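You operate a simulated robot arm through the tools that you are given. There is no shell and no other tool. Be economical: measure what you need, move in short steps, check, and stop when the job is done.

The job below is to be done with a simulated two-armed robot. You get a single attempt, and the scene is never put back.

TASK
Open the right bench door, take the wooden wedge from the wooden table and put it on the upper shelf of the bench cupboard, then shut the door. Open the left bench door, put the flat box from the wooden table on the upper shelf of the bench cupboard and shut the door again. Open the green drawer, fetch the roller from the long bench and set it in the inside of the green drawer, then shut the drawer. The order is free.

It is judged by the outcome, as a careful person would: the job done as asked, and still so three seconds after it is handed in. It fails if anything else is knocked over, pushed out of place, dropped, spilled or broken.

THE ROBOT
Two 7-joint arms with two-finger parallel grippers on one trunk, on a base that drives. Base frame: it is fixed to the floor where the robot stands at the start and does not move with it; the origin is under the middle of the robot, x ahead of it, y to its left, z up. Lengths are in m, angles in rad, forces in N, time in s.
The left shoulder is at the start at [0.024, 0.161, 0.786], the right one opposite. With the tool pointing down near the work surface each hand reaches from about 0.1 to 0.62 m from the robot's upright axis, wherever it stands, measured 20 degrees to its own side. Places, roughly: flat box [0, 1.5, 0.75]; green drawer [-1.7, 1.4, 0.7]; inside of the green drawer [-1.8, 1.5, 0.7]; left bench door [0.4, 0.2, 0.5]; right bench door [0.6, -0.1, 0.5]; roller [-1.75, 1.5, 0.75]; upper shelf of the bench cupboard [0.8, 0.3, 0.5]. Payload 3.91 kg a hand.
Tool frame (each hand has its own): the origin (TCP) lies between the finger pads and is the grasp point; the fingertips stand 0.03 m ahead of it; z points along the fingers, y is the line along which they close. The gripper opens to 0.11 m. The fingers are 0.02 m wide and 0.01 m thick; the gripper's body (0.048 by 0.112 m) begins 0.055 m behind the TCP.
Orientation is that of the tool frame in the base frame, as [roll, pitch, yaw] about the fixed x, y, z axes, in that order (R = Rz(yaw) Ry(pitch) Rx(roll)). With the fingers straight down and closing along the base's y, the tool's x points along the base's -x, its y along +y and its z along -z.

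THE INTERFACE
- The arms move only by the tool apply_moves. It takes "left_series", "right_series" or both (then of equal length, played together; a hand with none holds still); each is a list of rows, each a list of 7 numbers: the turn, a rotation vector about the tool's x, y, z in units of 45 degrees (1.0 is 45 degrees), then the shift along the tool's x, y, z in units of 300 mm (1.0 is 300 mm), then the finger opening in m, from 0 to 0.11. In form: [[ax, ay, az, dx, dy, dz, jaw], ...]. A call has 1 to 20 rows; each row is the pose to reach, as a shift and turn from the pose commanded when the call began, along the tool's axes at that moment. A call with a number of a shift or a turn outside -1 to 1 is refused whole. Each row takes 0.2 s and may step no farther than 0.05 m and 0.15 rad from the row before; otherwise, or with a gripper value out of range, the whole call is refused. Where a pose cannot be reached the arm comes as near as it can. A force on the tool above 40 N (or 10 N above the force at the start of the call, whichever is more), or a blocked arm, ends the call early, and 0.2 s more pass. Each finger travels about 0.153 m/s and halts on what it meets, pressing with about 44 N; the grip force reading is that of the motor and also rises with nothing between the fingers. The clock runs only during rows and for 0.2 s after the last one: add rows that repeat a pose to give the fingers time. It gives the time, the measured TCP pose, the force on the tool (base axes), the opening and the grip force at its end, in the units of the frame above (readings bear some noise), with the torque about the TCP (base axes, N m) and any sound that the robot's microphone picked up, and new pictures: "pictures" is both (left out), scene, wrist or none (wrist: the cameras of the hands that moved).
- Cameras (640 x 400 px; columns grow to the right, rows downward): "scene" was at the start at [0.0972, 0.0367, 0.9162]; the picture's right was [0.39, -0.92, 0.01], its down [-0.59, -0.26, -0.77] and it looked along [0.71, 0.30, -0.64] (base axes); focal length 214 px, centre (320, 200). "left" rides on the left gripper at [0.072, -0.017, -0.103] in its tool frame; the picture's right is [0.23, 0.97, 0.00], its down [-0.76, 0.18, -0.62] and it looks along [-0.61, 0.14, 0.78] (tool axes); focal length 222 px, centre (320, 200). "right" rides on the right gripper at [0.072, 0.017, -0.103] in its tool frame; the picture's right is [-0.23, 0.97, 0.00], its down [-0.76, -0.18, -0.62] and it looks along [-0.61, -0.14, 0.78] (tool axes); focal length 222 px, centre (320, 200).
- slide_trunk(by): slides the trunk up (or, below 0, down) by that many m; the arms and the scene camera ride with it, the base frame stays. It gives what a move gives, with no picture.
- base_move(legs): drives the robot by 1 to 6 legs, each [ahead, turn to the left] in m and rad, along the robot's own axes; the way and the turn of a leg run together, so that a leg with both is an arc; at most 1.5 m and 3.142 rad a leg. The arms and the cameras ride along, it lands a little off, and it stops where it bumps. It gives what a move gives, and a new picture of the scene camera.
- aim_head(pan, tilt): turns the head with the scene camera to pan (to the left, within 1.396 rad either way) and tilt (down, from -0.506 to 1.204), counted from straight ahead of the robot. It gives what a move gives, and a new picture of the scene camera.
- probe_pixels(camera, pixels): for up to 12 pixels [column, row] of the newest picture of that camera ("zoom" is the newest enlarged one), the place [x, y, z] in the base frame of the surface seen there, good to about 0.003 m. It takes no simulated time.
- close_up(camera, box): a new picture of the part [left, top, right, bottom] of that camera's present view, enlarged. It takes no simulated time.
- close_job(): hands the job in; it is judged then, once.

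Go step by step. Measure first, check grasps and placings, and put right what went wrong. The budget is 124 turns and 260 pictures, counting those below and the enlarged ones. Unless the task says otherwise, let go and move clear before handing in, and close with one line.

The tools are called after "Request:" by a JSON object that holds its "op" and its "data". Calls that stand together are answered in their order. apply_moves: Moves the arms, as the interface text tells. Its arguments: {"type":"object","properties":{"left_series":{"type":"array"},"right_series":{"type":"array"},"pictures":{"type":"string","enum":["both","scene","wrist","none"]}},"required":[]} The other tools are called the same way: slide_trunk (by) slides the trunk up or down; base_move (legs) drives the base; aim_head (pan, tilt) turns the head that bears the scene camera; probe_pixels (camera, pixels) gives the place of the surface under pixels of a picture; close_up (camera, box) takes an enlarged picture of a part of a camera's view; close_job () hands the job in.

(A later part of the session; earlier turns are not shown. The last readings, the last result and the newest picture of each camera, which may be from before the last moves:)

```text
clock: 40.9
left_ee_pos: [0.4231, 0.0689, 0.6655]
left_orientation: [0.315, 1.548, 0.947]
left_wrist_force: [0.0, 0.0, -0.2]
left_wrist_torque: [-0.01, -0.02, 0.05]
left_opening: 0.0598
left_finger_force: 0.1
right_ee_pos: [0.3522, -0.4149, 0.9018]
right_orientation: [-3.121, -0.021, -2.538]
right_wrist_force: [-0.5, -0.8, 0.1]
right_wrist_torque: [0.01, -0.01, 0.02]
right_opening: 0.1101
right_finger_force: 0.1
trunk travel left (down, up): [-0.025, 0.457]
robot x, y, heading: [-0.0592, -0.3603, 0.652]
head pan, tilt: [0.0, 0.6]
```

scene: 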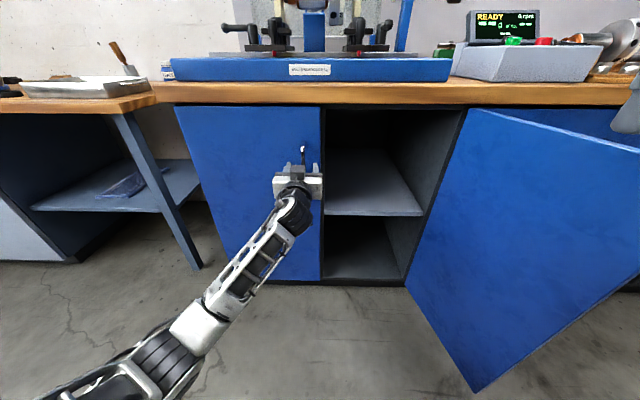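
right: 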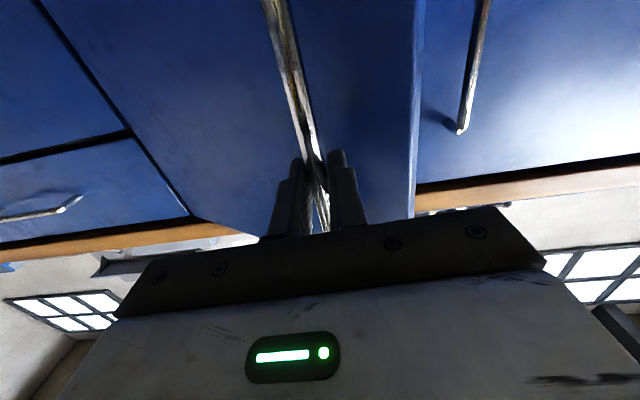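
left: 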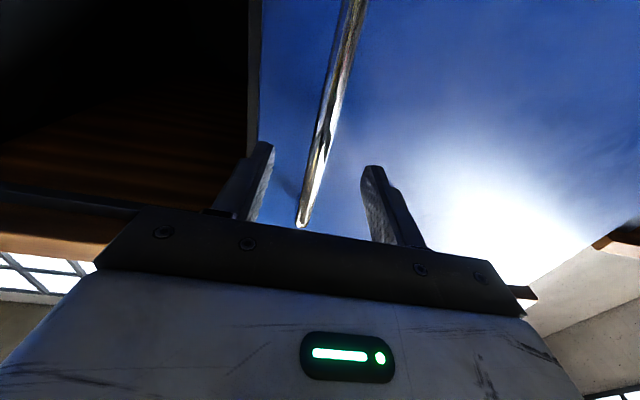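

The stress is gone and the door stayed ajar. I'll regrip and pull slowly in one call.

Request:
{"op": "apply_moves", "data": {"left_series": [[0, 0, 0, 0.05, 0, 0, 0.06], [0, 0, 0, 0.05, 0, 0, 0.03], [0, 0, 0, 0.05, 0, 0, 0.0], [0, 0, 0, 0.05, 0, 0, 0.0], [0, 0, 0, 0.05, 0.003, -0.015, 0], [0, 0, 0, 0.05, 0.006, -0.035, 0], [0, 0, 0, 0.05, 0.013, -0.055, 0], [0, 0, 0, 0.05, 0.02, -0.08, 0], [0, 0, 0, 0.05, 0.028, -0.105, 0], [0, 0, 0, 0.05, 0.037, -0.13, 0], [0, 0, 0, 0.05, 0.047, -0.155, 0], [0, 0, 0, 0.05, 0.057, -0.18, 0]]}}

```text
clock: 41.6
left_ee_pos: [0.4285, 0.0708, 0.6692]
left_orientation: [0.543, 1.494, 1.148]
left_wrist_force: [24.0, -36.2, -22.4]
left_wrist_torque: [-0.32, -0.9, -0.46]
left_opening: 0.0122
left_finger_force: 44.2
right_ee_pos: [0.3534, -0.4172, 0.9008]
right_orientation: [-3.12, -0.018, -2.542]
right_wrist_force: [0.5, 0.2, 0.0]
right_wrist_torque: [-0.01, 0.02, 0.01]
right_opening: 0.1102
right_finger_force: 0.0
trunk travel left (down, up): [-0.025, 0.457]
robot x, y, heading: [-0.0558, -0.3596, 0.645]
head pan, tilt: [0.0, 0.6]
stopped in row 3 (left hand): the force on the tool passed its limit at 52 N (the readings are from after the stop); the commanded pose is now the measured one
```

scene: 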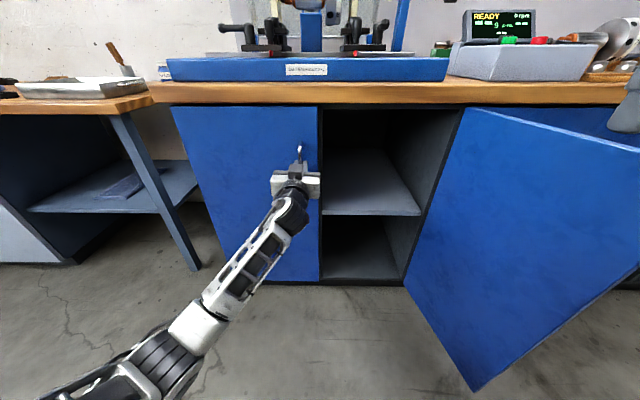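
left: 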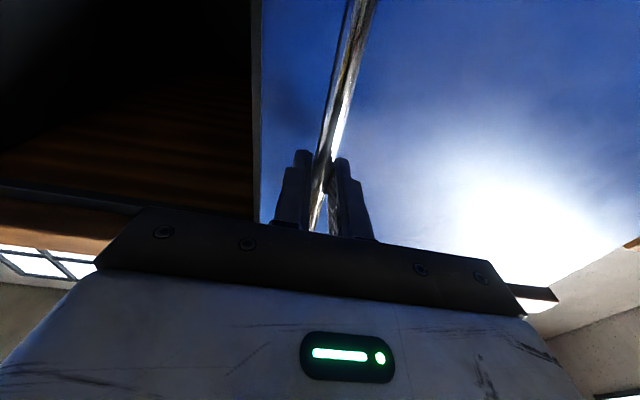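

Closing pushed sideways with about 43 N, so the hand sat a few mm too far left; the commanded pose has reset now. I'll let it settle, then pull mostly straight.

Request:
{"op": "apply_moves", "data": {"left_series": [[0, 0, 0, 0, 0, 0, 0], [0, 0, 0, 0, 0, 0, 0], [0, 0, 0, 0, 0, -0.012, 0], [0, 0, 0, 0, 0, -0.025, 0], [0, 0, 0, 0, 0.003, -0.04, 0], [0, 0, 0, 0, 0.006, -0.055, 0], [0, 0, 0, 0, 0.01, -0.07, 0], [0, 0, 0, 0, 0.014, -0.09, 0], [0, 0, 0, 0, 0.019, -0.11, 0], [0, 0, 0, 0, 0.025, -0.13, 0]], "pictures": "none"}}

```text
clock: 42.3
left_ee_pos: [0.4276, 0.0695, 0.6694]
left_orientation: [0.532, 1.495, 1.13]
left_wrist_force: [6.6, -3.8, -3.2]
left_wrist_torque: [-1.58, 0.55, -0.13]
left_opening: 0.0126
left_finger_force: 44.9
right_ee_pos: [0.3516, -0.4166, 0.9012]
right_orientation: [-3.12, -0.02, -2.539]
right_wrist_force: [-0.6, 0.1, -0.1]
right_wrist_torque: [-0.01, -0.02, 0.02]
right_opening: 0.11
right_finger_force: 0.1
trunk travel left (down, up): [-0.025, 0.457]
robot x, y, heading: [-0.0559, -0.3567, 0.645]
head pan, tilt: [0.0, 0.6]
stopped in row 3 (left hand): the force on the tool passed its limit at 65 N (the readings are from after the stop); the commanded pose is now the measured one
```

Pulling in this stretched forward pose builds force at once. I'll release, back off and tip the hand 45° down, a more comfortable pose for gripping the upright bar.

Request:
{"op": "apply_moves", "data": {"left_series": [[0, 0, 0, 0, 0, 0, 0.05], [0, 0, 0, 0, 0, 0, 0.11], [0, 0, 0, 0, 0, 0, 0.11], [0, 0, 0, 0, 0, -0.13, 0.11], [0, 0, 0, 0, 0, -0.27, 0.11], [0, 0, 0, 0, 0, -0.4, 0.11], [0, 0.18, 0, 0, 0, -0.4, 0.11], [0, 0.36, 0, 0, 0, -0.4, 0.11], [0, 0.54, 0, 0, 0, -0.4, 0.11], [0, 0.72, 0, 0, 0, -0.4, 0.11], [0, 0.9, 0, 0, 0, -0.4, 0.11], [0, 0.9, 0, 0, 0, -0.4, 0.11]]}}

```text
clock: 43.5
left_ee_pos: [0.3711, 0.0649, 0.7828]
left_orientation: [0.356, 1.249, 1.0]
left_wrist_force: [-0.1, 0.0, -0.4]
left_wrist_torque: [0.01, -0.03, -0.01]
left_opening: 0.1099
left_finger_force: 0.0
right_ee_pos: [0.3507, -0.4169, 0.9009]
right_orientation: [-3.119, -0.018, -2.541]
right_wrist_force: [0.3, 0.2, 0.7]
right_wrist_torque: [-0.01, 0.03, -0.04]
right_opening: 0.1099
right_finger_force: 0.1
trunk travel left (down, up): [-0.025, 0.457]
robot x, y, heading: [-0.0571, -0.3601, 0.65]
head pan, tilt: [0.0, 0.6]
stopped in row 5 (left hand): the arm was blocked; the commanded pose is now the measured one
```

scene: 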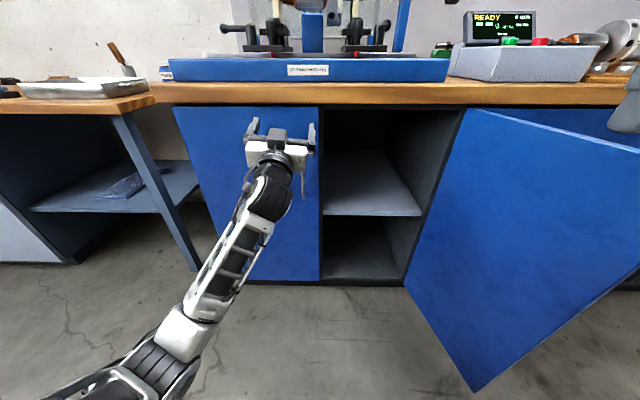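
left: 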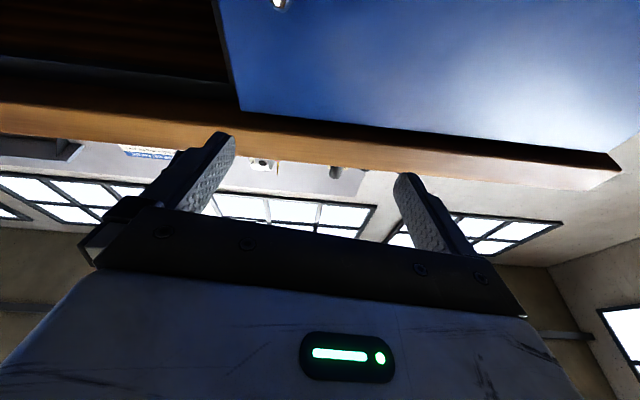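

The arm got blocked and rode up to z=0.78, so its low elbow pose is the trouble. I'll turn the hand back down to reset that pose.

Request:
{"op": "apply_moves", "data": {"left_series": [[0, 0.16, 0, -0.03, 0, -0.02, 0.11], [0, 0.33, 0, -0.07, 0, -0.04, 0.11], [0, 0.5, 0, -0.1, 0, -0.06, 0.11], [0, 0.67, 0, -0.14, 0, -0.08, 0.11], [0, 0.84, 0, -0.18, 0, -0.1, 0.11], [0, 1, 0, -0.21, 0, -0.11, 0.11], [0, 1, 0, -0.21, 0, -0.11, 0.11]], "pictures": "none"}}

Request:
{"op": "apply_moves", "data": {"left_series": [[0, 0.12, 0, 0, 0, 0, 0.11], [0, 0.24, 0, 0, 0, 0, 0.11], [0, 0.36, 0, 0, 0, 0, 0.11]], "pictures": "scene"}}

```text
clock: 45.1
left_ee_pos: [0.3362, 0.0272, 0.8302]
left_orientation: [2.924, 1.067, -2.681]
left_wrist_force: [1.4, 0.5, -0.6]
left_wrist_torque: [-0.01, -0.03, 0.0]
left_opening: 0.1106
left_finger_force: 0.1
right_ee_pos: [0.3535, -0.4164, 0.9023]
right_orientation: [-3.121, -0.019, -2.539]
right_wrist_force: [0.0, -0.1, 0.7]
right_wrist_torque: [0.01, 0.0, 0.01]
right_opening: 0.1102
right_finger_force: 0.1
trunk travel left (down, up): [-0.025, 0.457]
robot x, y, heading: [-0.0567, -0.3603, 0.643]
head pan, tilt: [0.0, 0.6]
```

```text
clock: 45.9
left_ee_pos: [0.3439, 0.0315, 0.8272]
left_orientation: [2.991, 0.792, -2.593]
left_wrist_force: [-0.4, 0.2, -0.1]
left_wrist_torque: [0.0, 0.0, 0.05]
left_opening: 0.1099
left_finger_force: 0.1
left hand out of reach, approached as far as the arm can: row 3
right_ee_pos: [0.3509, -0.4157, 0.9016]
right_orientation: [-3.12, -0.019, -2.536]
right_wrist_force: [0.5, 0.0, -0.5]
right_wrist_torque: [0.01, 0.0, -0.01]
right_opening: 0.1098
right_finger_force: 0.1
trunk travel left (down, up): [-0.025, 0.457]
robot x, y, heading: [-0.0551, -0.3601, 0.652]
head pan, tilt: [0.0, 0.6]
```

scene: 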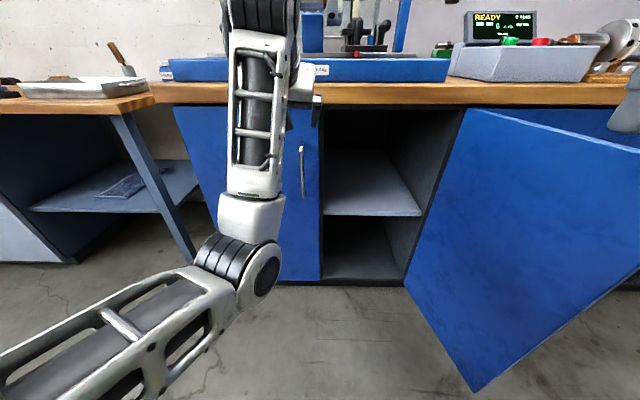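

The elbow is hanging low in front. I'll bring the left hand back to its compact starting pose, fingers down.

Request:
{"op": "apply_moves", "data": {"left_series": [[0, 0.125, 0, 0.06, 0.035, -0.072, 0.11], [0, 0.25, 0, 0.12, 0.07, -0.143, 0.11], [0, 0.375, 0, 0.18, 0.106, -0.215, 0.11], [0, 0.5, 0, 0.24, 0.142, -0.286, 0.11], [0, 0.625, 0, 0.3, 0.177, -0.358, 0.11], [0, 0.75, 0, 0.36, 0.212, -0.43, 0.11], [0, 0.875, 0, 0.42, 0.248, -0.5, 0.11], [0, 1, 0, 0.477, 0.283, -0.573, 0.11], [0, 1, 0, 0.477, 0.283, -0.573, 0.11]]}}

```text
clock: 47.9
left_ee_pos: [0.296, 0.0946, 0.9233]
left_orientation: [3.032, 0.182, -2.505]
left_wrist_force: [0.3, 0.8, -0.6]
left_wrist_torque: [0.01, -0.02, -0.01]
left_opening: 0.1099
left_finger_force: 0.1
left hand out of reach, approached as far as the arm can: row 1, 2, 3, 4, 5, 6, 7, 8, 9
right_ee_pos: [0.3519, -0.4173, 0.9022]
right_orientation: [-3.12, -0.021, -2.538]
right_wrist_force: [-0.3, 0.1, -1.0]
right_wrist_torque: [-0.02, -0.02, -0.04]
right_opening: 0.1099
right_finger_force: 0.1
trunk travel left (down, up): [-0.025, 0.457]
robot x, y, heading: [-0.0566, -0.3583, 0.647]
head pan, tilt: [0.0, 0.6]
```

scene: 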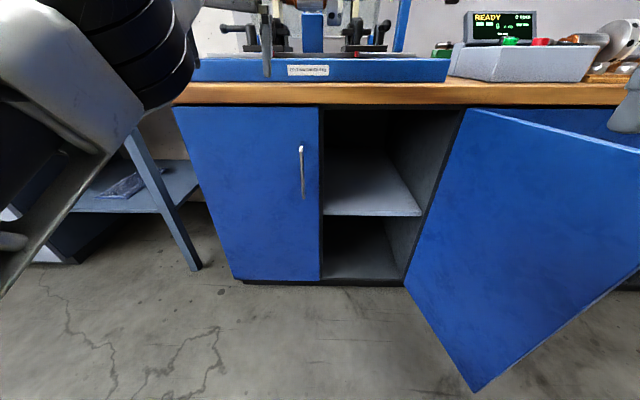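
left: 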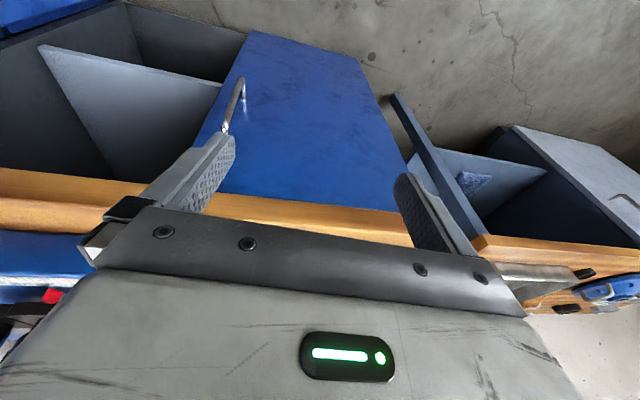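

The arm is back in an elbow-up pose, with the hand at (0.30,0.09,0.92). I'll measure the handle and door edge again.

Request:
{"op": "probe_pixels", "data": {"camera": "scene", "pixels": [[302, 150], [302, 170], [303, 190], [317, 120], [317, 220], [322, 130], [240, 150], [322, 212], [415, 212], [360, 190], [400, 190]]}}

Request:
{"op": "close_up", "data": {"camera": "scene", "box": [270, 100, 450, 290]}}

```text
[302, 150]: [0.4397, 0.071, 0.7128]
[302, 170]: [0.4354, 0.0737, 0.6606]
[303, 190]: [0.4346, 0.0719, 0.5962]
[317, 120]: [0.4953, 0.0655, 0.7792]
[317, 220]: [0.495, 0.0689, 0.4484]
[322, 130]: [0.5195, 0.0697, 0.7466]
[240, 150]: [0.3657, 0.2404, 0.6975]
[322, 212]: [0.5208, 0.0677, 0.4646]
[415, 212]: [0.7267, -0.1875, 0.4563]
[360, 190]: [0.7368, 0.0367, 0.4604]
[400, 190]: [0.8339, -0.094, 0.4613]
```

```text
2.11 times, centred on (360, 195) of scene
```

zoom: 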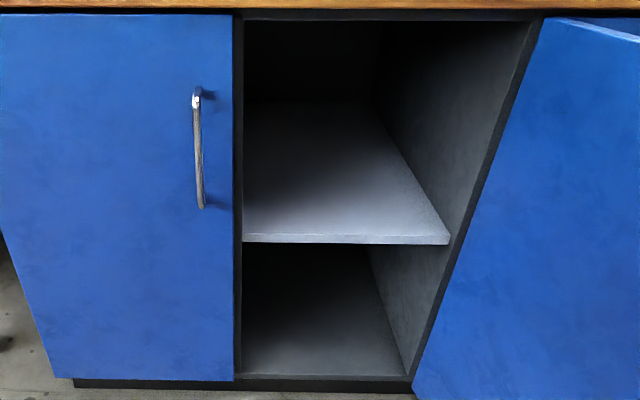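

The door has fallen shut, and the bar is at (0.439,0.076). I'll approach again, elbow up and with the hand tipped 45°.

Request:
{"op": "apply_moves", "data": {"left_series": [[0.023, -0.128, 0, 0.069, -0.063, 0.05, 0.11], [0.047, -0.256, 0, 0.138, -0.126, 0.101, 0.11], [0.07, -0.384, 0, 0.207, -0.19, 0.151, 0.11], [0.093, -0.512, 0, 0.277, -0.253, 0.202, 0.11], [0.117, -0.64, 0, 0.346, -0.316, 0.252, 0.11], [0.14, -0.768, 0, 0.415, -0.379, 0.303, 0.11], [0.14, -0.768, 0, 0.415, -0.379, 0.303, 0.11]]}}

```text
clock: 49.5
left_ee_pos: [0.326, -0.0078, 0.7547]
left_orientation: [3.122, 0.791, -2.542]
left_wrist_force: [-0.4, 0.1, -0.9]
left_wrist_torque: [0.01, -0.01, 0.01]
left_opening: 0.1098
left_finger_force: 0.0
left hand out of reach, approached as far as the arm can: row 1, 2, 3, 4, 5, 6, 7
right_ee_pos: [0.3513, -0.4166, 0.9011]
right_orientation: [-3.12, -0.018, -2.537]
right_wrist_force: [0.2, 0.6, -0.1]
right_wrist_torque: [0.01, -0.01, -0.03]
right_opening: 0.1101
right_finger_force: 0.1
trunk travel left (down, up): [-0.025, 0.457]
robot x, y, heading: [-0.0555, -0.3614, 0.654]
head pan, tilt: [0.0, 0.6]
```

scene: 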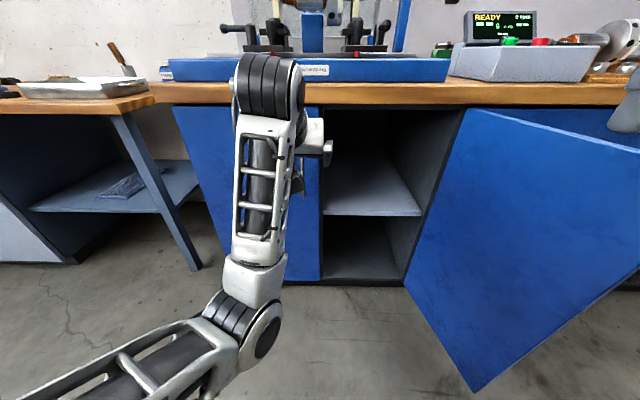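
left: 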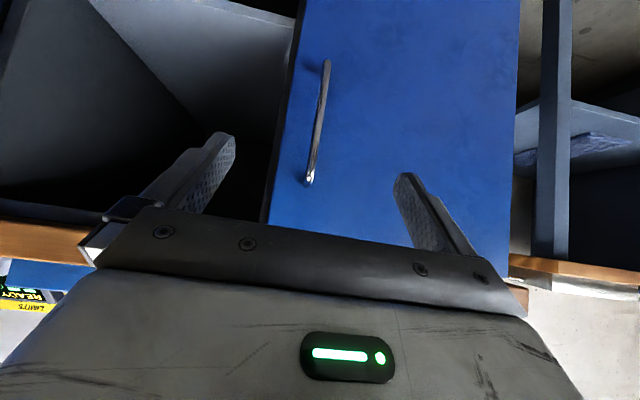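

The elbow drops low again, so the left arm suits this handle badly. I'll stow the left hand compactly and use the right hand, which worked well, for the left handle.

Request:
{"op": "apply_moves", "data": {"left_series": [[0, 0.125, 0, 0.01, 0.063, -0.095, 0.11], [0, 0.25, 0, 0.02, 0.125, -0.19, 0.11], [0, 0.375, 0, 0.03, 0.188, -0.286, 0.11], [0, 0.5, 0, 0.038, 0.25, -0.381, 0.11], [0, 0.625, 0, 0.048, 0.313, -0.477, 0.11], [0, 0.75, 0, 0.058, 0.375, -0.572, 0.11], [0, 0.875, 0, 0.067, 0.438, -0.667, 0.11], [0, 1, 0, 0.077, 0.5, -0.763, 0.11], [0, 1, 0, 0.077, 0.5, -0.763, 0.11]]}}

```text
clock: 51.5
left_ee_pos: [0.2674, 0.1259, 0.9141]
left_orientation: [3.132, 0.189, -2.539]
left_wrist_force: [-0.4, -0.6, 0.1]
left_wrist_torque: [-0.01, 0.03, -0.03]
left_opening: 0.1098
left_finger_force: 0.0
left hand out of reach, approached as far as the arm can: row 1, 2, 3, 4, 5, 6, 7, 8, 9
right_ee_pos: [0.3514, -0.4153, 0.9022]
right_orientation: [-3.122, -0.019, -2.537]
right_wrist_force: [-1.0, 0.4, 0.0]
right_wrist_torque: [-0.02, 0.0, -0.02]
right_opening: 0.1099
right_finger_force: 0.1
trunk travel left (down, up): [-0.025, 0.457]
robot x, y, heading: [-0.0569, -0.3572, 0.647]
head pan, tilt: [0.0, 0.6]
```

scene: 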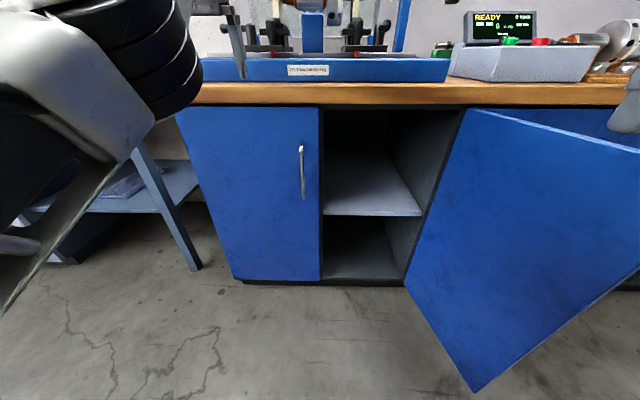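
left: 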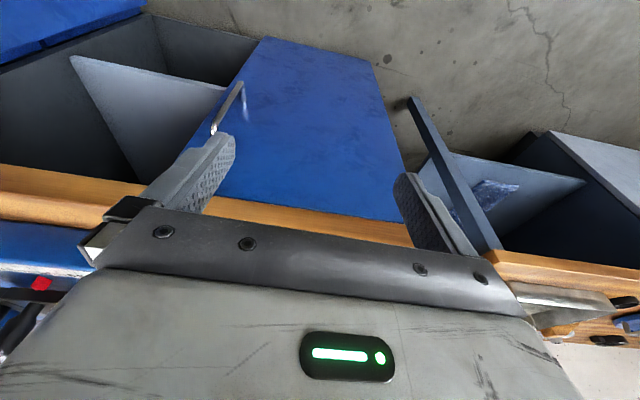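

The left hand stays stuck at n=0.15 instead of retracting. I'll try lifting and moving it farther left to free the elbow.

Request:
{"op": "apply_moves", "data": {"left_series": [[0, 0.05, 0, 0.0, 0.1, -0.1, 0.11], [0, 0.1, 0, 0.0, 0.2, -0.2, 0.11], [0, 0.15, 0, 0.0, 0.3, -0.3, 0.11], [0, 0.2, 0, 0.0, 0.4, -0.4, 0.11], [0, 0.24, 0, 0.1, 0.45, -0.4, 0.11], [0, 0.24, 0, 0.2, 0.45, -0.4, 0.11], [0, 0.24, 0, 0.3, 0.45, -0.4, 0.11], [0, 0.24, 0, 0.4, 0.45, -0.4, 0.11], [0, 0.24, 0, 0.5, 0.45, -0.4, 0.11], [0, 0.24, 0, 0.6, 0.45, -0.4, 0.11]], "pictures": "none"}}

Request:
{"op": "aim_head", "data": {"pan": 0.7, "tilt": 0.3}}

```text
clock: 53.7
left_ee_pos: [0.0204, 0.1185, 0.9951]
left_orientation: [3.132, 0.002, -2.54]
left_wrist_force: [0.0, 0.7, 0.2]
left_wrist_torque: [-0.03, -0.04, 0.01]
left_opening: 0.1098
left_finger_force: 0.1
left hand out of reach, approached as far as the arm can: row 2, 3, 4, 5, 6, 7
right_ee_pos: [0.3518, -0.416, 0.9025]
right_orientation: [-3.121, -0.02, -2.537]
right_wrist_force: [-0.1, 0.2, 0.5]
right_wrist_torque: [-0.03, -0.01, 0.04]
right_opening: 0.1101
right_finger_force: 0.0
trunk travel left (down, up): [-0.025, 0.457]
robot x, y, heading: [-0.0528, -0.3565, 0.649]
head pan, tilt: [0.0, 0.6]
```

```text
clock: 54.8
left_ee_pos: [0.0196, 0.1196, 0.9941]
left_orientation: [3.13, 0.0, -2.537]
left_wrist_force: [0.3, -0.8, 0.0]
left_wrist_torque: [0.02, -0.02, 0.01]
left_opening: 0.1098
left_finger_force: 0.1
right_ee_pos: [0.3513, -0.4162, 0.9014]
right_orientation: [-3.119, -0.019, -2.537]
right_wrist_force: [0.3, -0.5, 0.2]
right_wrist_torque: [0.0, 0.01, 0.0]
right_opening: 0.11
right_finger_force: 0.0
trunk travel left (down, up): [-0.025, 0.457]
robot x, y, heading: [-0.057, -0.3595, 0.651]
head pan, tilt: [0.7, 0.3]
```

scene: 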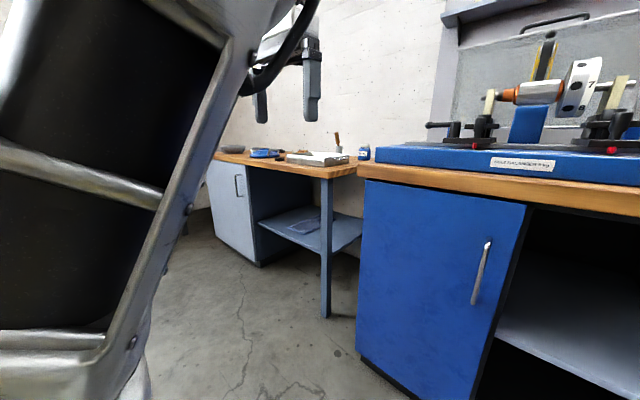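

The left arm is free again at (0.02,0.12,0.99). Now the right hand goes to the left handle.

Request:
{"op": "apply_moves", "data": {"right_series": [[0, -0.125, 0.0, -0.075, 0.123, 0.03, 0.11], [0, -0.25, 0.0, -0.15, 0.245, 0.08, 0.11], [0, -0.375, 0, -0.225, 0.368, 0.13, 0.11], [0, -0.5, 0, -0.3, 0.49, 0.18, 0.11], [0, -0.625, 0, -0.375, 0.613, 0.24, 0.11], [0, -0.75, 0, -0.45, 0.735, 0.29, 0.11], [0, -0.875, 0, -0.525, 0.858, 0.35, 0.11], [0, -1, 0, -0.6, 0.98, 0.4, 0.11]], "pictures": "none"}}

Request:
{"op": "apply_moves", "data": {"right_series": [[0, -0.143, 0, 0.024, 0.021, 0.057, 0.11], [0, -0.286, 0, 0.047, 0.043, 0.114, 0.11], [0, -0.429, 0, 0.071, 0.064, 0.171, 0.11], [0, -0.571, 0, 0.094, 0.086, 0.229, 0.11], [0, -0.714, 0, 0.118, 0.107, 0.286, 0.11], [0, -0.857, 0, 0.141, 0.129, 0.343, 0.11], [0, -1, 0, 0.165, 0.15, 0.4, 0.11], [0, -1, 0, 0.165, 0.15, 0.4, 0.11]], "pictures": "wrist"}}

Request:
{"op": "aim_head", "data": {"pan": 0.0, "tilt": 0.6}}

```text
clock: 56.6
left_ee_pos: [0.0205, 0.1193, 0.9951]
left_orientation: [3.132, 0.0, -2.539]
left_wrist_force: [0.7, 1.0, 0.2]
left_wrist_torque: [0.01, 0.0, -0.03]
left_opening: 0.11
left_finger_force: 0.0
right_ee_pos: [0.3322, -0.0757, 0.7737]
right_orientation: [-3.116, 0.768, -2.52]
right_wrist_force: [-0.2, -0.2, -0.1]
right_wrist_torque: [0.02, 0.0, -0.02]
right_opening: 0.11
right_finger_force: 0.0
trunk travel left (down, up): [-0.025, 0.457]
robot x, y, heading: [-0.0532, -0.3581, 0.648]
head pan, tilt: [0.7, 0.3]
```

```text
clock: 58.4
left_ee_pos: [0.0206, 0.1192, 0.9939]
left_orientation: [3.132, 0.001, -2.539]
left_wrist_force: [0.3, 1.2, -0.4]
left_wrist_torque: [-0.02, 0.01, 0.0]
left_opening: 0.11
left_finger_force: 0.1
right_ee_pos: [0.3487, -0.0136, 0.6521]
right_orientation: [-2.27, 1.544, -1.667]
right_wrist_force: [0.2, 0.9, -0.7]
right_wrist_torque: [0.01, -0.02, -0.01]
right_opening: 0.1103
right_finger_force: 0.0
trunk travel left (down, up): [-0.025, 0.457]
robot x, y, heading: [-0.0567, -0.3567, 0.647]
head pan, tilt: [0.7, 0.3]
```

right: 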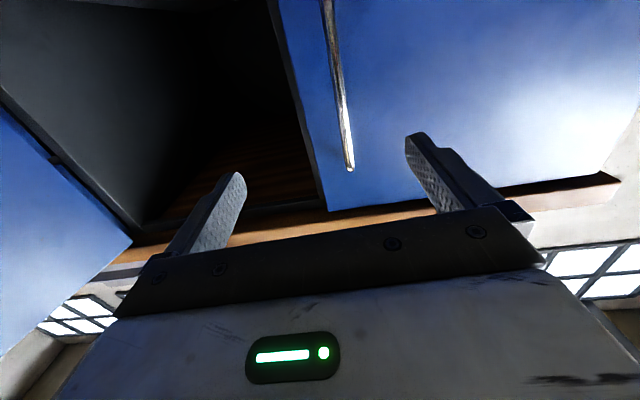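

```text
clock: 59.5
left_ee_pos: [0.02, 0.1186, 0.9937]
left_orientation: [3.133, 0.001, -2.538]
left_wrist_force: [-0.5, 0.4, -0.8]
left_wrist_torque: [0.02, 0.02, 0.01]
left_opening: 0.1097
left_finger_force: 0.0
right_ee_pos: [0.3488, -0.013, 0.6519]
right_orientation: [-2.314, 1.543, -1.712]
right_wrist_force: [0.6, 0.1, 0.0]
right_wrist_torque: [-0.02, 0.01, 0.04]
right_opening: 0.11
right_finger_force: 0.0
trunk travel left (down, up): [-0.025, 0.457]
robot x, y, heading: [-0.0571, -0.3597, 0.65]
head pan, tilt: [0.0, 0.6]
```

scene: 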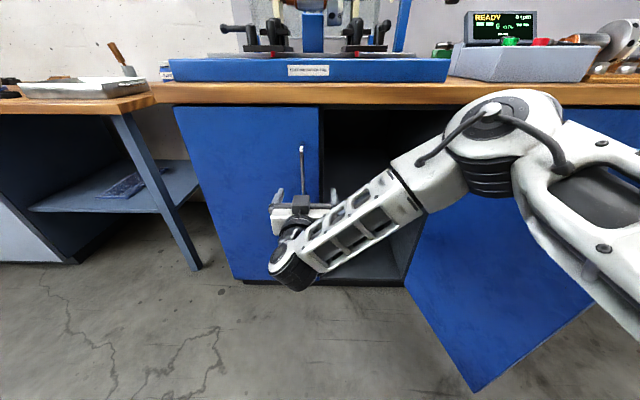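

The bar is 0.022 m to the left of the hand axis and 0.125 m ahead. I'll shift, advance and grip.

Request:
{"op": "apply_moves", "data": {"right_series": [[0, 0, 0, 0, 0.075, 0.0, 0.11], [0, 0, 0, 0, 0.075, 0.13, 0.11], [0, 0, 0, 0, 0.075, 0.25, 0.11], [0, 0, 0, 0, 0.075, 0.34, 0.09], [0, 0, 0, 0, 0.075, 0.41, 0.07], [0, 0, 0, 0, 0.075, 0.41, 0.045], [0, 0, 0, 0, 0.075, 0.41, 0.03], [0, 0, 0, 0, 0.075, 0.41, 0.015], [0, 0, 0, 0, 0.075, 0.41, 0.0], [0, 0, 0, 0, 0.075, 0.41, 0.0]]}}

```text
clock: 61.7
left_ee_pos: [0.0202, 0.1185, 0.995]
left_orientation: [3.131, -0.001, -2.537]
left_wrist_force: [-0.7, 0.4, 0.1]
left_wrist_torque: [-0.01, 0.0, 0.0]
left_opening: 0.1099
left_finger_force: 0.0
right_ee_pos: [0.437, 0.0758, 0.6476]
right_orientation: [-2.377, 1.543, -1.777]
right_wrist_force: [1.7, -2.4, -1.7]
right_wrist_torque: [1.18, 0.1, -0.04]
right_opening: 0.0118
right_finger_force: 45.0
trunk travel left (down, up): [-0.025, 0.457]
robot x, y, heading: [-0.0585, -0.3594, 0.652]
head pan, tilt: [0.0, 0.6]
```

scene: 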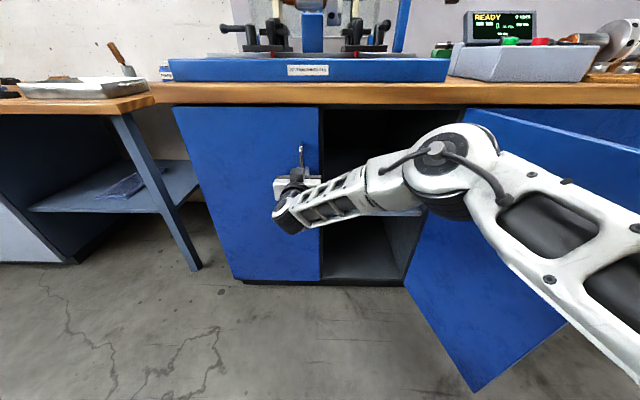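
right: 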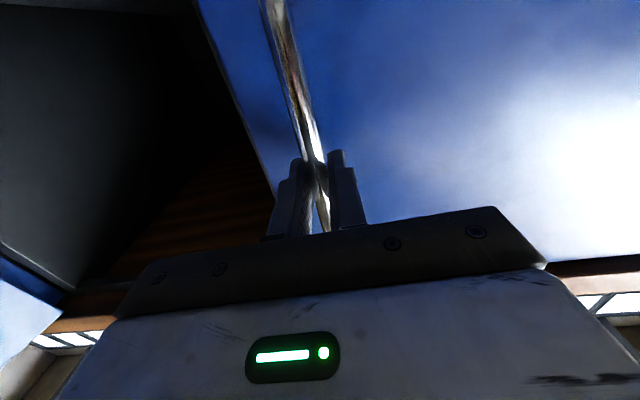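

A clean grip with almost no force. I'll pull along the arc slowly with the right hand.

Request:
{"op": "apply_moves", "data": {"right_series": [[0, 0, 0, 0, 0.004, -0.027, 0], [0, 0, 0, 0, 0.009, -0.053, 0], [0, 0, 0, 0, 0.014, -0.08, 0], [0, 0, 0, 0, 0.02, -0.106, 0], [0, 0, 0, 0, 0.027, -0.133, 0], [0, 0, 0, 0, 0.034, -0.159, 0], [0, 0, 0, 0, 0.051, -0.21, 0], [0, 0, 0, 0, 0.07, -0.261, 0], [0, 0, 0, 0, 0.092, -0.311, 0], [0, 0, 0, 0, 0.116, -0.359, 0], [0, 0, 0, 0, 0.142, -0.406, 0], [0, 0, 0, 0, 0.171, -0.452, 0], [0, 0, 0, 0, 0.203, -0.497, 0], [0, 0, 0, 0, 0.236, -0.539, 0], [0, 0, 0, 0, 0.271, -0.581, 0]]}}

```text
clock: 63.5
left_ee_pos: [0.0208, 0.1175, 0.9944]
left_orientation: [3.13, 0.0, -2.539]
left_wrist_force: [0.5, -0.3, 0.2]
left_wrist_torque: [0.0, 0.01, 0.0]
left_opening: 0.1097
left_finger_force: 0.1
right_ee_pos: [0.3639, 0.0448, 0.6474]
right_orientation: [-2.431, 1.546, -1.845]
right_wrist_force: [0.5, -3.0, 0.6]
right_wrist_torque: [0.83, 0.51, -0.04]
right_opening: 0.0119
right_finger_force: 44.8
trunk travel left (down, up): [-0.025, 0.457]
robot x, y, heading: [-0.0577, -0.362, 0.648]
head pan, tilt: [0.0, 0.6]
stopped in row 9 (right hand): the force on the tool passed its limit at 42 N (the readings are from after the stop); the commanded pose is now the measured one
```

scene: 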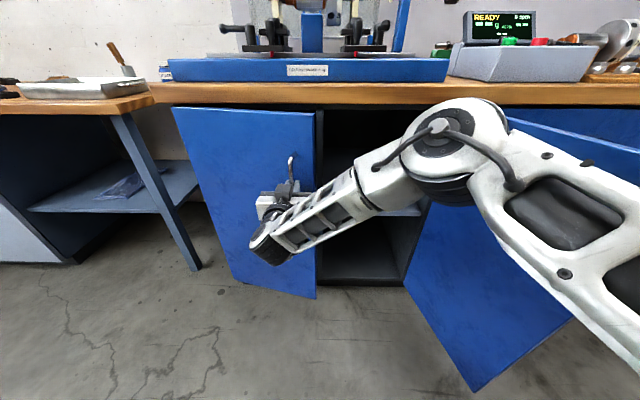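
right: 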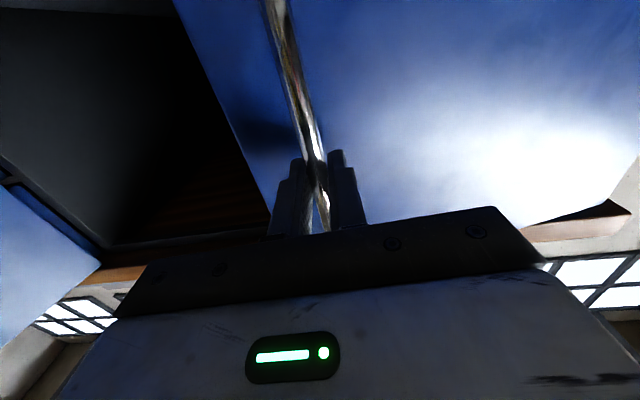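

The left door is now about 0.27 rad open. I'll continue on the refined arc.

Request:
{"op": "apply_moves", "data": {"right_series": [[0, 0, 0, 0, 0.009, -0.027, 0], [0, 0, 0, 0, 0.019, -0.057, 0], [0, 0, 0, 0, 0.029, -0.082, 0], [0, 0, 0, 0, 0.039, -0.107, 0], [0, 0, 0, 0, 0.05, -0.132, 0], [0, 0, 0, 0, 0.062, -0.157, 0], [0, 0, 0, 0, 0.074, -0.181, 0], [0, 0, 0, 0, 0.087, -0.205, 0], [0, 0, 0, 0, 0.1, -0.229, 0], [0, 0, 0, 0, 0.114, -0.252, 0], [0, 0, 0, 0, 0.129, -0.275, 0], [0, 0, 0, 0, 0.144, -0.297, 0], [0, 0, 0, 0, 0.159, -0.319, 0], [0, 0, 0, 0, 0.175, -0.341, 0]], "pictures": "scene"}}

```text
clock: 66.5
left_ee_pos: [0.0212, 0.1196, 0.9949]
left_orientation: [3.13, 0.001, -2.538]
left_wrist_force: [0.5, -1.0, 0.6]
left_wrist_torque: [-0.03, 0.0, 0.01]
left_opening: 0.1103
left_finger_force: 0.1
right_ee_pos: [0.2484, 0.0331, 0.6485]
right_orientation: [-2.375, 1.542, -1.786]
right_wrist_force: [-0.4, -7.9, -9.2]
right_wrist_torque: [0.98, 0.27, -0.06]
right_opening: 0.0119
right_finger_force: 44.7
trunk travel left (down, up): [-0.025, 0.457]
robot x, y, heading: [-0.0575, -0.3601, 0.644]
head pan, tilt: [0.0, 0.6]
```

scene: 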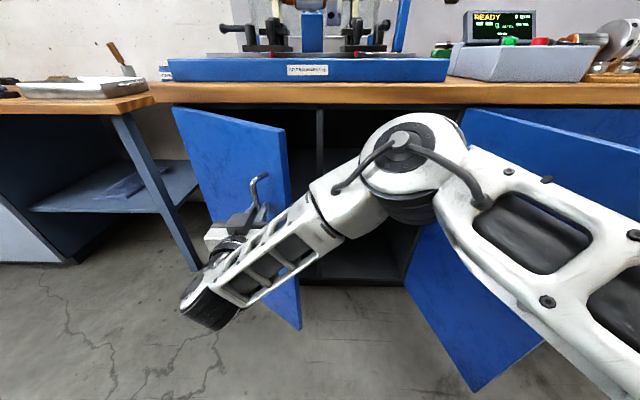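

The door is about 0.6 rad open with low force. I'll go on to about 0.9 rad, then release and back away.

Request:
{"op": "apply_moves", "data": {"right_series": [[0, 0, 0, 0, 0.017, -0.021, 0], [0, 0, 0, 0, 0.034, -0.042, 0], [0, 0, 0, 0, 0.052, -0.063, 0], [0, 0, 0, 0, 0.07, -0.083, 0], [0, 0, 0, 0, 0.089, -0.102, 0], [0, 0, 0, 0, 0.108, -0.121, 0], [0, 0, 0, 0, 0.128, -0.14, 0], [0, 0, 0, 0, 0.148, -0.158, 0], [0, 0, 0, 0, 0.169, -0.176, 0], [0, 0, 0, 0, 0.19, -0.193, 0], [0, 0, 0, 0, 0.211, -0.209, 0], [0, 0, 0, 0, 0.233, -0.225, 0], [0, 0, 0, 0, 0.233, -0.225, 0.04], [0, 0, 0, 0, 0.233, -0.225, 0.08], [0, 0, 0, 0, 0.233, -0.225, 0.08], [0, 0, 0, 0, 0.233, -0.3, 0.08], [0, 0, 0, 0, 0.233, -0.42, 0.08], [0, 0, 0, 0, 0.233, -0.5, 0.08]]}}

```text
clock: 67.9
left_ee_pos: [0.0199, 0.1204, 0.9939]
left_orientation: [3.134, 0.001, -2.537]
left_wrist_force: [-0.4, 0.9, -0.7]
left_wrist_torque: [0.0, -0.05, -0.03]
left_opening: 0.1102
left_finger_force: 0.0
right_ee_pos: [0.2093, 0.0369, 0.6494]
right_orientation: [-2.571, 1.537, -1.971]
right_wrist_force: [1.7, 11.1, -10.9]
right_wrist_torque: [1.14, 0.05, 0.1]
right_opening: 0.0115
right_finger_force: 45.1
right hand out of reach, approached as far as the arm can: row 5, 6
trunk travel left (down, up): [-0.025, 0.457]
robot x, y, heading: [-0.059, -0.3619, 0.644]
head pan, tilt: [0.0, 0.6]
stopped in row 6 (right hand): the force on the tool passed its limit at 41 N (the readings are from after the stop); the commanded pose is now the measured one
```

scene: 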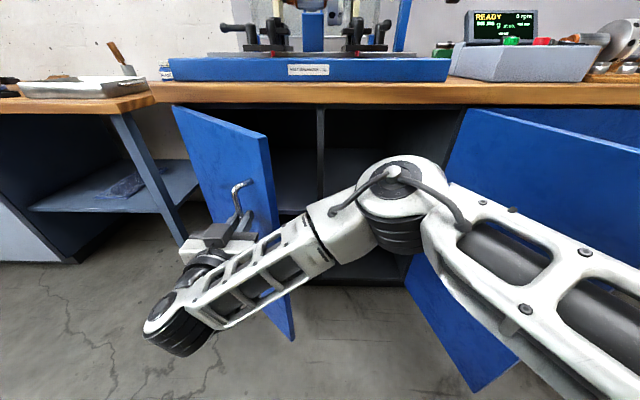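
right: 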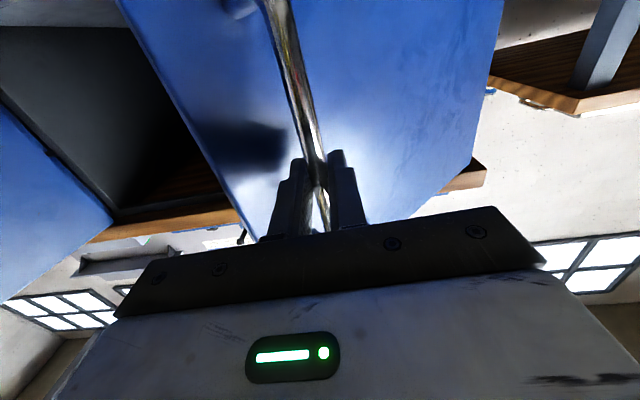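

The door is at about 0.75 rad. I'll release, back off, and shift the right hand to the inner side of the door.

Request:
{"op": "apply_moves", "data": {"right_series": [[0, 0, 0, 0, 0, 0, 0.05], [0, 0, 0, 0, 0, 0, 0.11], [0, 0, 0, 0, 0, 0, 0.11], [0, 0, 0, 0, 0, -0.12, 0.11], [0, 0, 0, 0, 0, -0.25, 0.11], [0, 0, 0, 0, 0, -0.35, 0.11], [0, 0, 0, 0, -0.15, -0.35, 0.06], [0, 0, 0, 0, -0.3, -0.35, 0.02], [0, 0, 0, 0, -0.45, -0.35, 0], [0, 0, 0, 0, -0.55, -0.35, 0]], "pictures": "scene"}}

```text
clock: 70.1
left_ee_pos: [0.0203, 0.1189, 0.995]
left_orientation: [3.132, 0.0, -2.537]
left_wrist_force: [0.3, 0.2, -0.2]
left_wrist_torque: [-0.03, -0.02, -0.02]
left_opening: 0.1102
left_finger_force: 0.1
right_ee_pos: [0.234, -0.153, 0.6647]
right_orientation: [-2.553, 1.537, -1.955]
right_wrist_force: [-0.4, 0.3, 0.0]
right_wrist_torque: [0.0, 0.0, -0.01]
right_opening: 0.0
right_finger_force: 37.2
right hand out of reach, approached as far as the arm can: row 4, 5, 6, 7, 8, 9, 10
trunk travel left (down, up): [-0.025, 0.457]
robot x, y, heading: [-0.0561, -0.3599, 0.642]
head pan, tilt: [0.0, 0.6]
```

scene: 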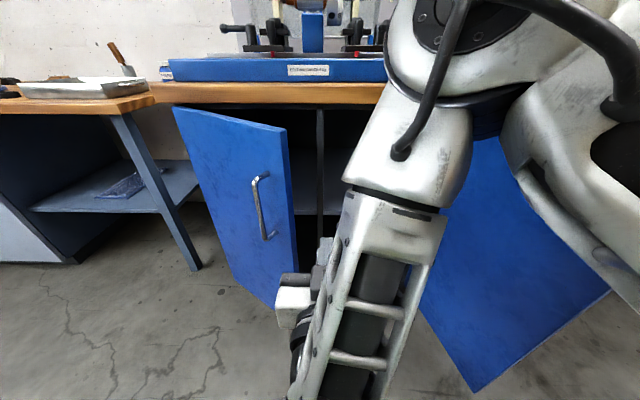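

The door drifted back to roughly 0.55 rad. I'll measure its edge before pushing.

Request:
{"op": "probe_pixels", "data": {"camera": "scene", "pixels": [[285, 135], [293, 220], [180, 115], [255, 200]]}}

```text
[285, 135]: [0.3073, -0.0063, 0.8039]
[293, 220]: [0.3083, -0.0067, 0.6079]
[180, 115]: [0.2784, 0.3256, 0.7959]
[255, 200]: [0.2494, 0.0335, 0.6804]
```

The door tip is at s=-0.06, n=0.197. I'll insert the closed right hand on its inner side and push it open to the left.

Request:
{"op": "apply_moves", "data": {"right_series": [[0, 0, 0, 0, -0.048, 0.142, 0], [0, 0, 0, 0, -0.043, 0.292, 0], [0, 0, 0, 0, -0.038, 0.442, 0], [0, 0, 0, 0, -0.033, 0.592, 0], [0, 0, 0, 0, -0.011, 0.725, 0], [0, 0, 0, 0, 0.073, 0.765, 0], [0, 0, 0, 0, 0.138, 0.703, 0], [0, 0, 0, 0, 0.189, 0.638, 0], [0, 0, 0, 0, 0.26, 0.552, 0], [0, 0, 0, 0, 0.337, 0.465, 0], [0, 0, 0, 0, 0.424, 0.392, 0], [0, 0, 0, 0, 0.515, 0.326, 0], [0, 0, 0, 0, 0.617, 0.272, 0], [0, 0, 0, 0, 0.719, 0.225, 0], [0, 0, 0, 0, 0.804, 0.195, 0], [0, 0, 0, 0, 0.881, 0.176, 0]], "pictures": "scene"}}

```text
clock: 71.6
left_ee_pos: [0.0203, 0.1185, 0.9931]
left_orientation: [3.133, -0.003, -2.538]
left_wrist_force: [-0.5, -0.3, 0.2]
left_wrist_torque: [0.01, -0.02, -0.01]
left_opening: 0.11
left_finger_force: 0.0
right_ee_pos: [0.4109, -0.011, 0.6609]
right_orientation: [-2.402, 1.54, -1.822]
right_wrist_force: [-0.8, -1.8, -0.1]
right_wrist_torque: [0.0, 0.03, -0.05]
right_opening: 0.0001
right_finger_force: 38.0
trunk travel left (down, up): [-0.025, 0.457]
robot x, y, heading: [-0.0603, -0.3607, 0.639]
head pan, tilt: [0.0, 0.6]
stopped in row 7 (right hand): the force on the tool passed its limit at 50 N (the readings are from after the stop); the commanded pose is now the measured one
```

scene: 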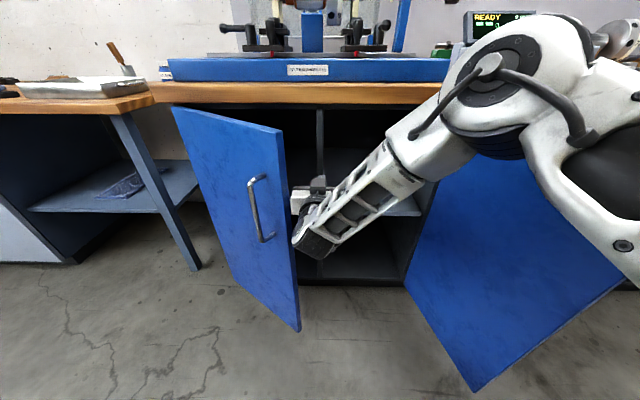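

Contact was made and the limit tripped on impact. I'll push again from here in slower steps.

Request:
{"op": "apply_moves", "data": {"right_series": [[0, 0, 0, 0, 0.03, -0.008, 0], [0, 0, 0, 0, 0.062, -0.03, 0], [0, 0, 0, 0, 0.093, -0.065, 0], [0, 0, 0, 0, 0.128, -0.117, 0], [0, 0, 0, 0, 0.162, -0.162, 0], [0, 0, 0, 0, 0.196, -0.204, 0], [0, 0, 0, 0, 0.234, -0.25, 0], [0, 0, 0, 0, 0.272, -0.292, 0], [0, 0, 0, 0, 0.313, -0.331, 0], [0, 0, 0, 0, 0.358, -0.367, 0], [0, 0, 0, 0, 0.403, -0.402, 0], [0, 0, 0, 0, 0.448, -0.435, 0], [0, 0, 0, 0, 0.497, -0.464, 0], [0, 0, 0, 0, 0.549, -0.49, 0], [0, 0, 0, 0, 0.598, -0.516, 0], [0, 0, 0, 0, 0.65, -0.539, 0], [0, 0, 0, 0, 0.699, -0.559, 0], [0, 0, 0, 0, 0.752, -0.575, 0], [0, 0, 0, 0, 0.811, -0.591, 0], [0, 0, 0, 0, 0.851, -0.6, 0]], "pictures": "scene"}}

```text
clock: 72.1
left_ee_pos: [0.0221, 0.1193, 0.9951]
left_orientation: [3.133, 0.001, -2.541]
left_wrist_force: [-0.2, -0.2, 0.3]
left_wrist_torque: [-0.01, 0.02, 0.01]
left_opening: 0.1099
left_finger_force: 0.0
right_ee_pos: [0.4037, -0.0076, 0.6591]
right_orientation: [-2.42, 1.539, -1.852]
right_wrist_force: [0.2, 0.5, 0.7]
right_wrist_torque: [0.01, 0.02, -0.01]
right_opening: 0.0
right_finger_force: 37.9
trunk travel left (down, up): [-0.025, 0.457]
robot x, y, heading: [-0.0542, -0.3559, 0.646]
head pan, tilt: [0.0, 0.6]
stopped in row 2 (right hand): the force on the tool passed its limit at 49 N (the readings are from after the stop); the commanded pose is now the measured one
```

scene: 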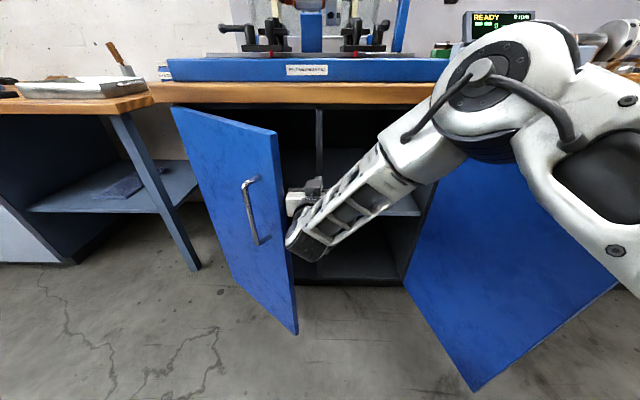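

Each touch moves the door a little. I'll push again, ramping the speed up gently from contact.

Request:
{"op": "apply_moves", "data": {"right_series": [[0, 0, 0, 0, 0.013, -0.004, 0], [0, 0, 0, 0, 0.027, -0.011, 0], [0, 0, 0, 0, 0.043, -0.025, 0], [0, 0, 0, 0, 0.061, -0.05, 0], [0, 0, 0, 0, 0.086, -0.081, 0], [0, 0, 0, 0, 0.117, -0.124, 0], [0, 0, 0, 0, 0.148, -0.16, 0], [0, 0, 0, 0, 0.186, -0.206, 0], [0, 0, 0, 0, 0.224, -0.249, 0], [0, 0, 0, 0, 0.268, -0.296, 0], [0, 0, 0, 0, 0.316, -0.337, 0], [0, 0, 0, 0, 0.37, -0.38, 0], [0, 0, 0, 0, 0.425, -0.421, 0], [0, 0, 0, 0, 0.487, -0.457, 0], [0, 0, 0, 0, 0.548, -0.491, 0], [0, 0, 0, 0, 0.613, -0.521, 0], [0, 0, 0, 0, 0.68, -0.547, 0], [0, 0, 0, 0, 0.745, -0.568, 0], [0, 0, 0, 0, 0.811, -0.586, 0], [0, 0, 0, 0, 0.844, -0.594, 0]], "pictures": "scene"}}

```text
clock: 72.8
left_ee_pos: [0.0224, 0.1177, 0.9939]
left_orientation: [3.133, 0.0, -2.54]
left_wrist_force: [-0.8, -0.4, -0.2]
left_wrist_torque: [0.01, 0.01, -0.01]
left_opening: 0.1098
left_finger_force: 0.0
right_ee_pos: [0.3978, -0.006, 0.658]
right_orientation: [-2.418, 1.538, -1.858]
right_wrist_force: [-0.6, 0.2, 0.7]
right_wrist_torque: [0.01, -0.01, -0.01]
right_opening: 0.0
right_finger_force: 38.2
trunk travel left (down, up): [-0.025, 0.457]
robot x, y, heading: [-0.0579, -0.3606, 0.643]
head pan, tilt: [0.0, 0.6]
stopped in row 3 (right hand): the force on the tool passed its limit at 48 N (the readings are from after the stop); the commanded pose is now the measured one
```

scene: 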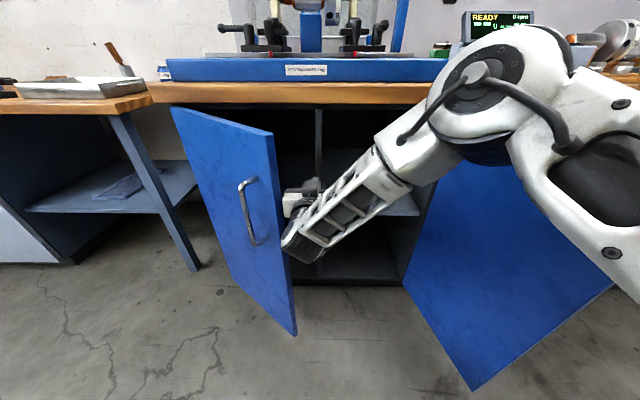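

The push is mostly sideways, with a poor lever. I'll switch to what worked on the other door: fingers down from above, hooked behind the edge. First I'll retract and re-tip the right hand.

Request:
{"op": "apply_moves", "data": {"right_series": [[0, 0, 0, 0, -0.05, -0.13, 0], [0, 0, 0, 0, -0.05, -0.26, 0], [0, 0, 0, 0, -0.05, -0.39, 0], [0, 0, 0, 0, -0.05, -0.52, 0], [0, 0, 0, 0, -0.05, -0.65, 0], [0, 0.17, 0, -0.1, -0.05, -0.65, 0], [0, 0.34, 0, -0.2, -0.05, -0.65, 0], [0, 0.51, 0, -0.3, -0.05, -0.65, 0], [0, 0.68, 0, -0.4, -0.05, -0.65, 0], [0, 0.85, 0, -0.5, -0.05, -0.65, 0], [0, 1, 0, -0.5, -0.05, -0.65, 0]], "pictures": "none"}}

Request:
{"op": "apply_moves", "data": {"right_series": [[0, 0.16, 0, 0, -0.02, 0.03, 0], [0, 0.33, 0, 0, -0.03, 0.06, 0], [0, 0.5, 0, 0, -0.05, 0.09, 0], [0, 0.67, 0, 0, -0.07, 0.12, 0], [0, 0.84, 0, 0, -0.09, 0.15, 0], [0, 1, 0, 0, -0.1, 0.18, 0], [0, 1, 0, 0, -0.1, 0.18, 0]], "pictures": "scene"}}

```text
clock: 75.2
left_ee_pos: [0.0227, 0.1164, 0.9937]
left_orientation: [3.13, 0.001, -2.542]
left_wrist_force: [-0.9, 0.3, 0.1]
left_wrist_torque: [0.02, 0.01, 0.01]
left_opening: 0.1102
left_finger_force: 0.1
right_ee_pos: [0.2407, -0.1176, 0.8149]
right_orientation: [-3.111, 0.76, -2.563]
right_wrist_force: [-0.2, -1.2, 0.5]
right_wrist_torque: [0.0, -0.01, 0.0]
right_opening: 0.0
right_finger_force: 37.5
trunk travel left (down, up): [-0.025, 0.457]
robot x, y, heading: [-0.0573, -0.3633, 0.642]
head pan, tilt: [0.0, 0.6]
```

```text
clock: 76.8
left_ee_pos: [0.0227, 0.1168, 0.995]
left_orientation: [3.132, 0.0, -2.542]
left_wrist_force: [-0.4, -0.3, 0.2]
left_wrist_torque: [-0.01, 0.03, -0.01]
left_opening: 0.11
left_finger_force: 0.1
right_ee_pos: [0.2892, -0.1235, 0.7751]
right_orientation: [-3.122, -0.026, -2.584]
right_wrist_force: [-1.0, 0.3, -0.6]
right_wrist_torque: [-0.01, -0.03, 0.02]
right_opening: 0.0
right_finger_force: 37.3
trunk travel left (down, up): [-0.025, 0.457]
robot x, y, heading: [-0.0566, -0.3603, 0.644]
head pan, tilt: [0.0, 0.6]
```

scene: 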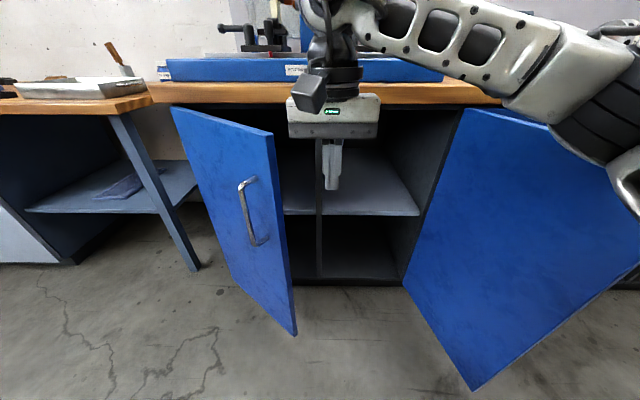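

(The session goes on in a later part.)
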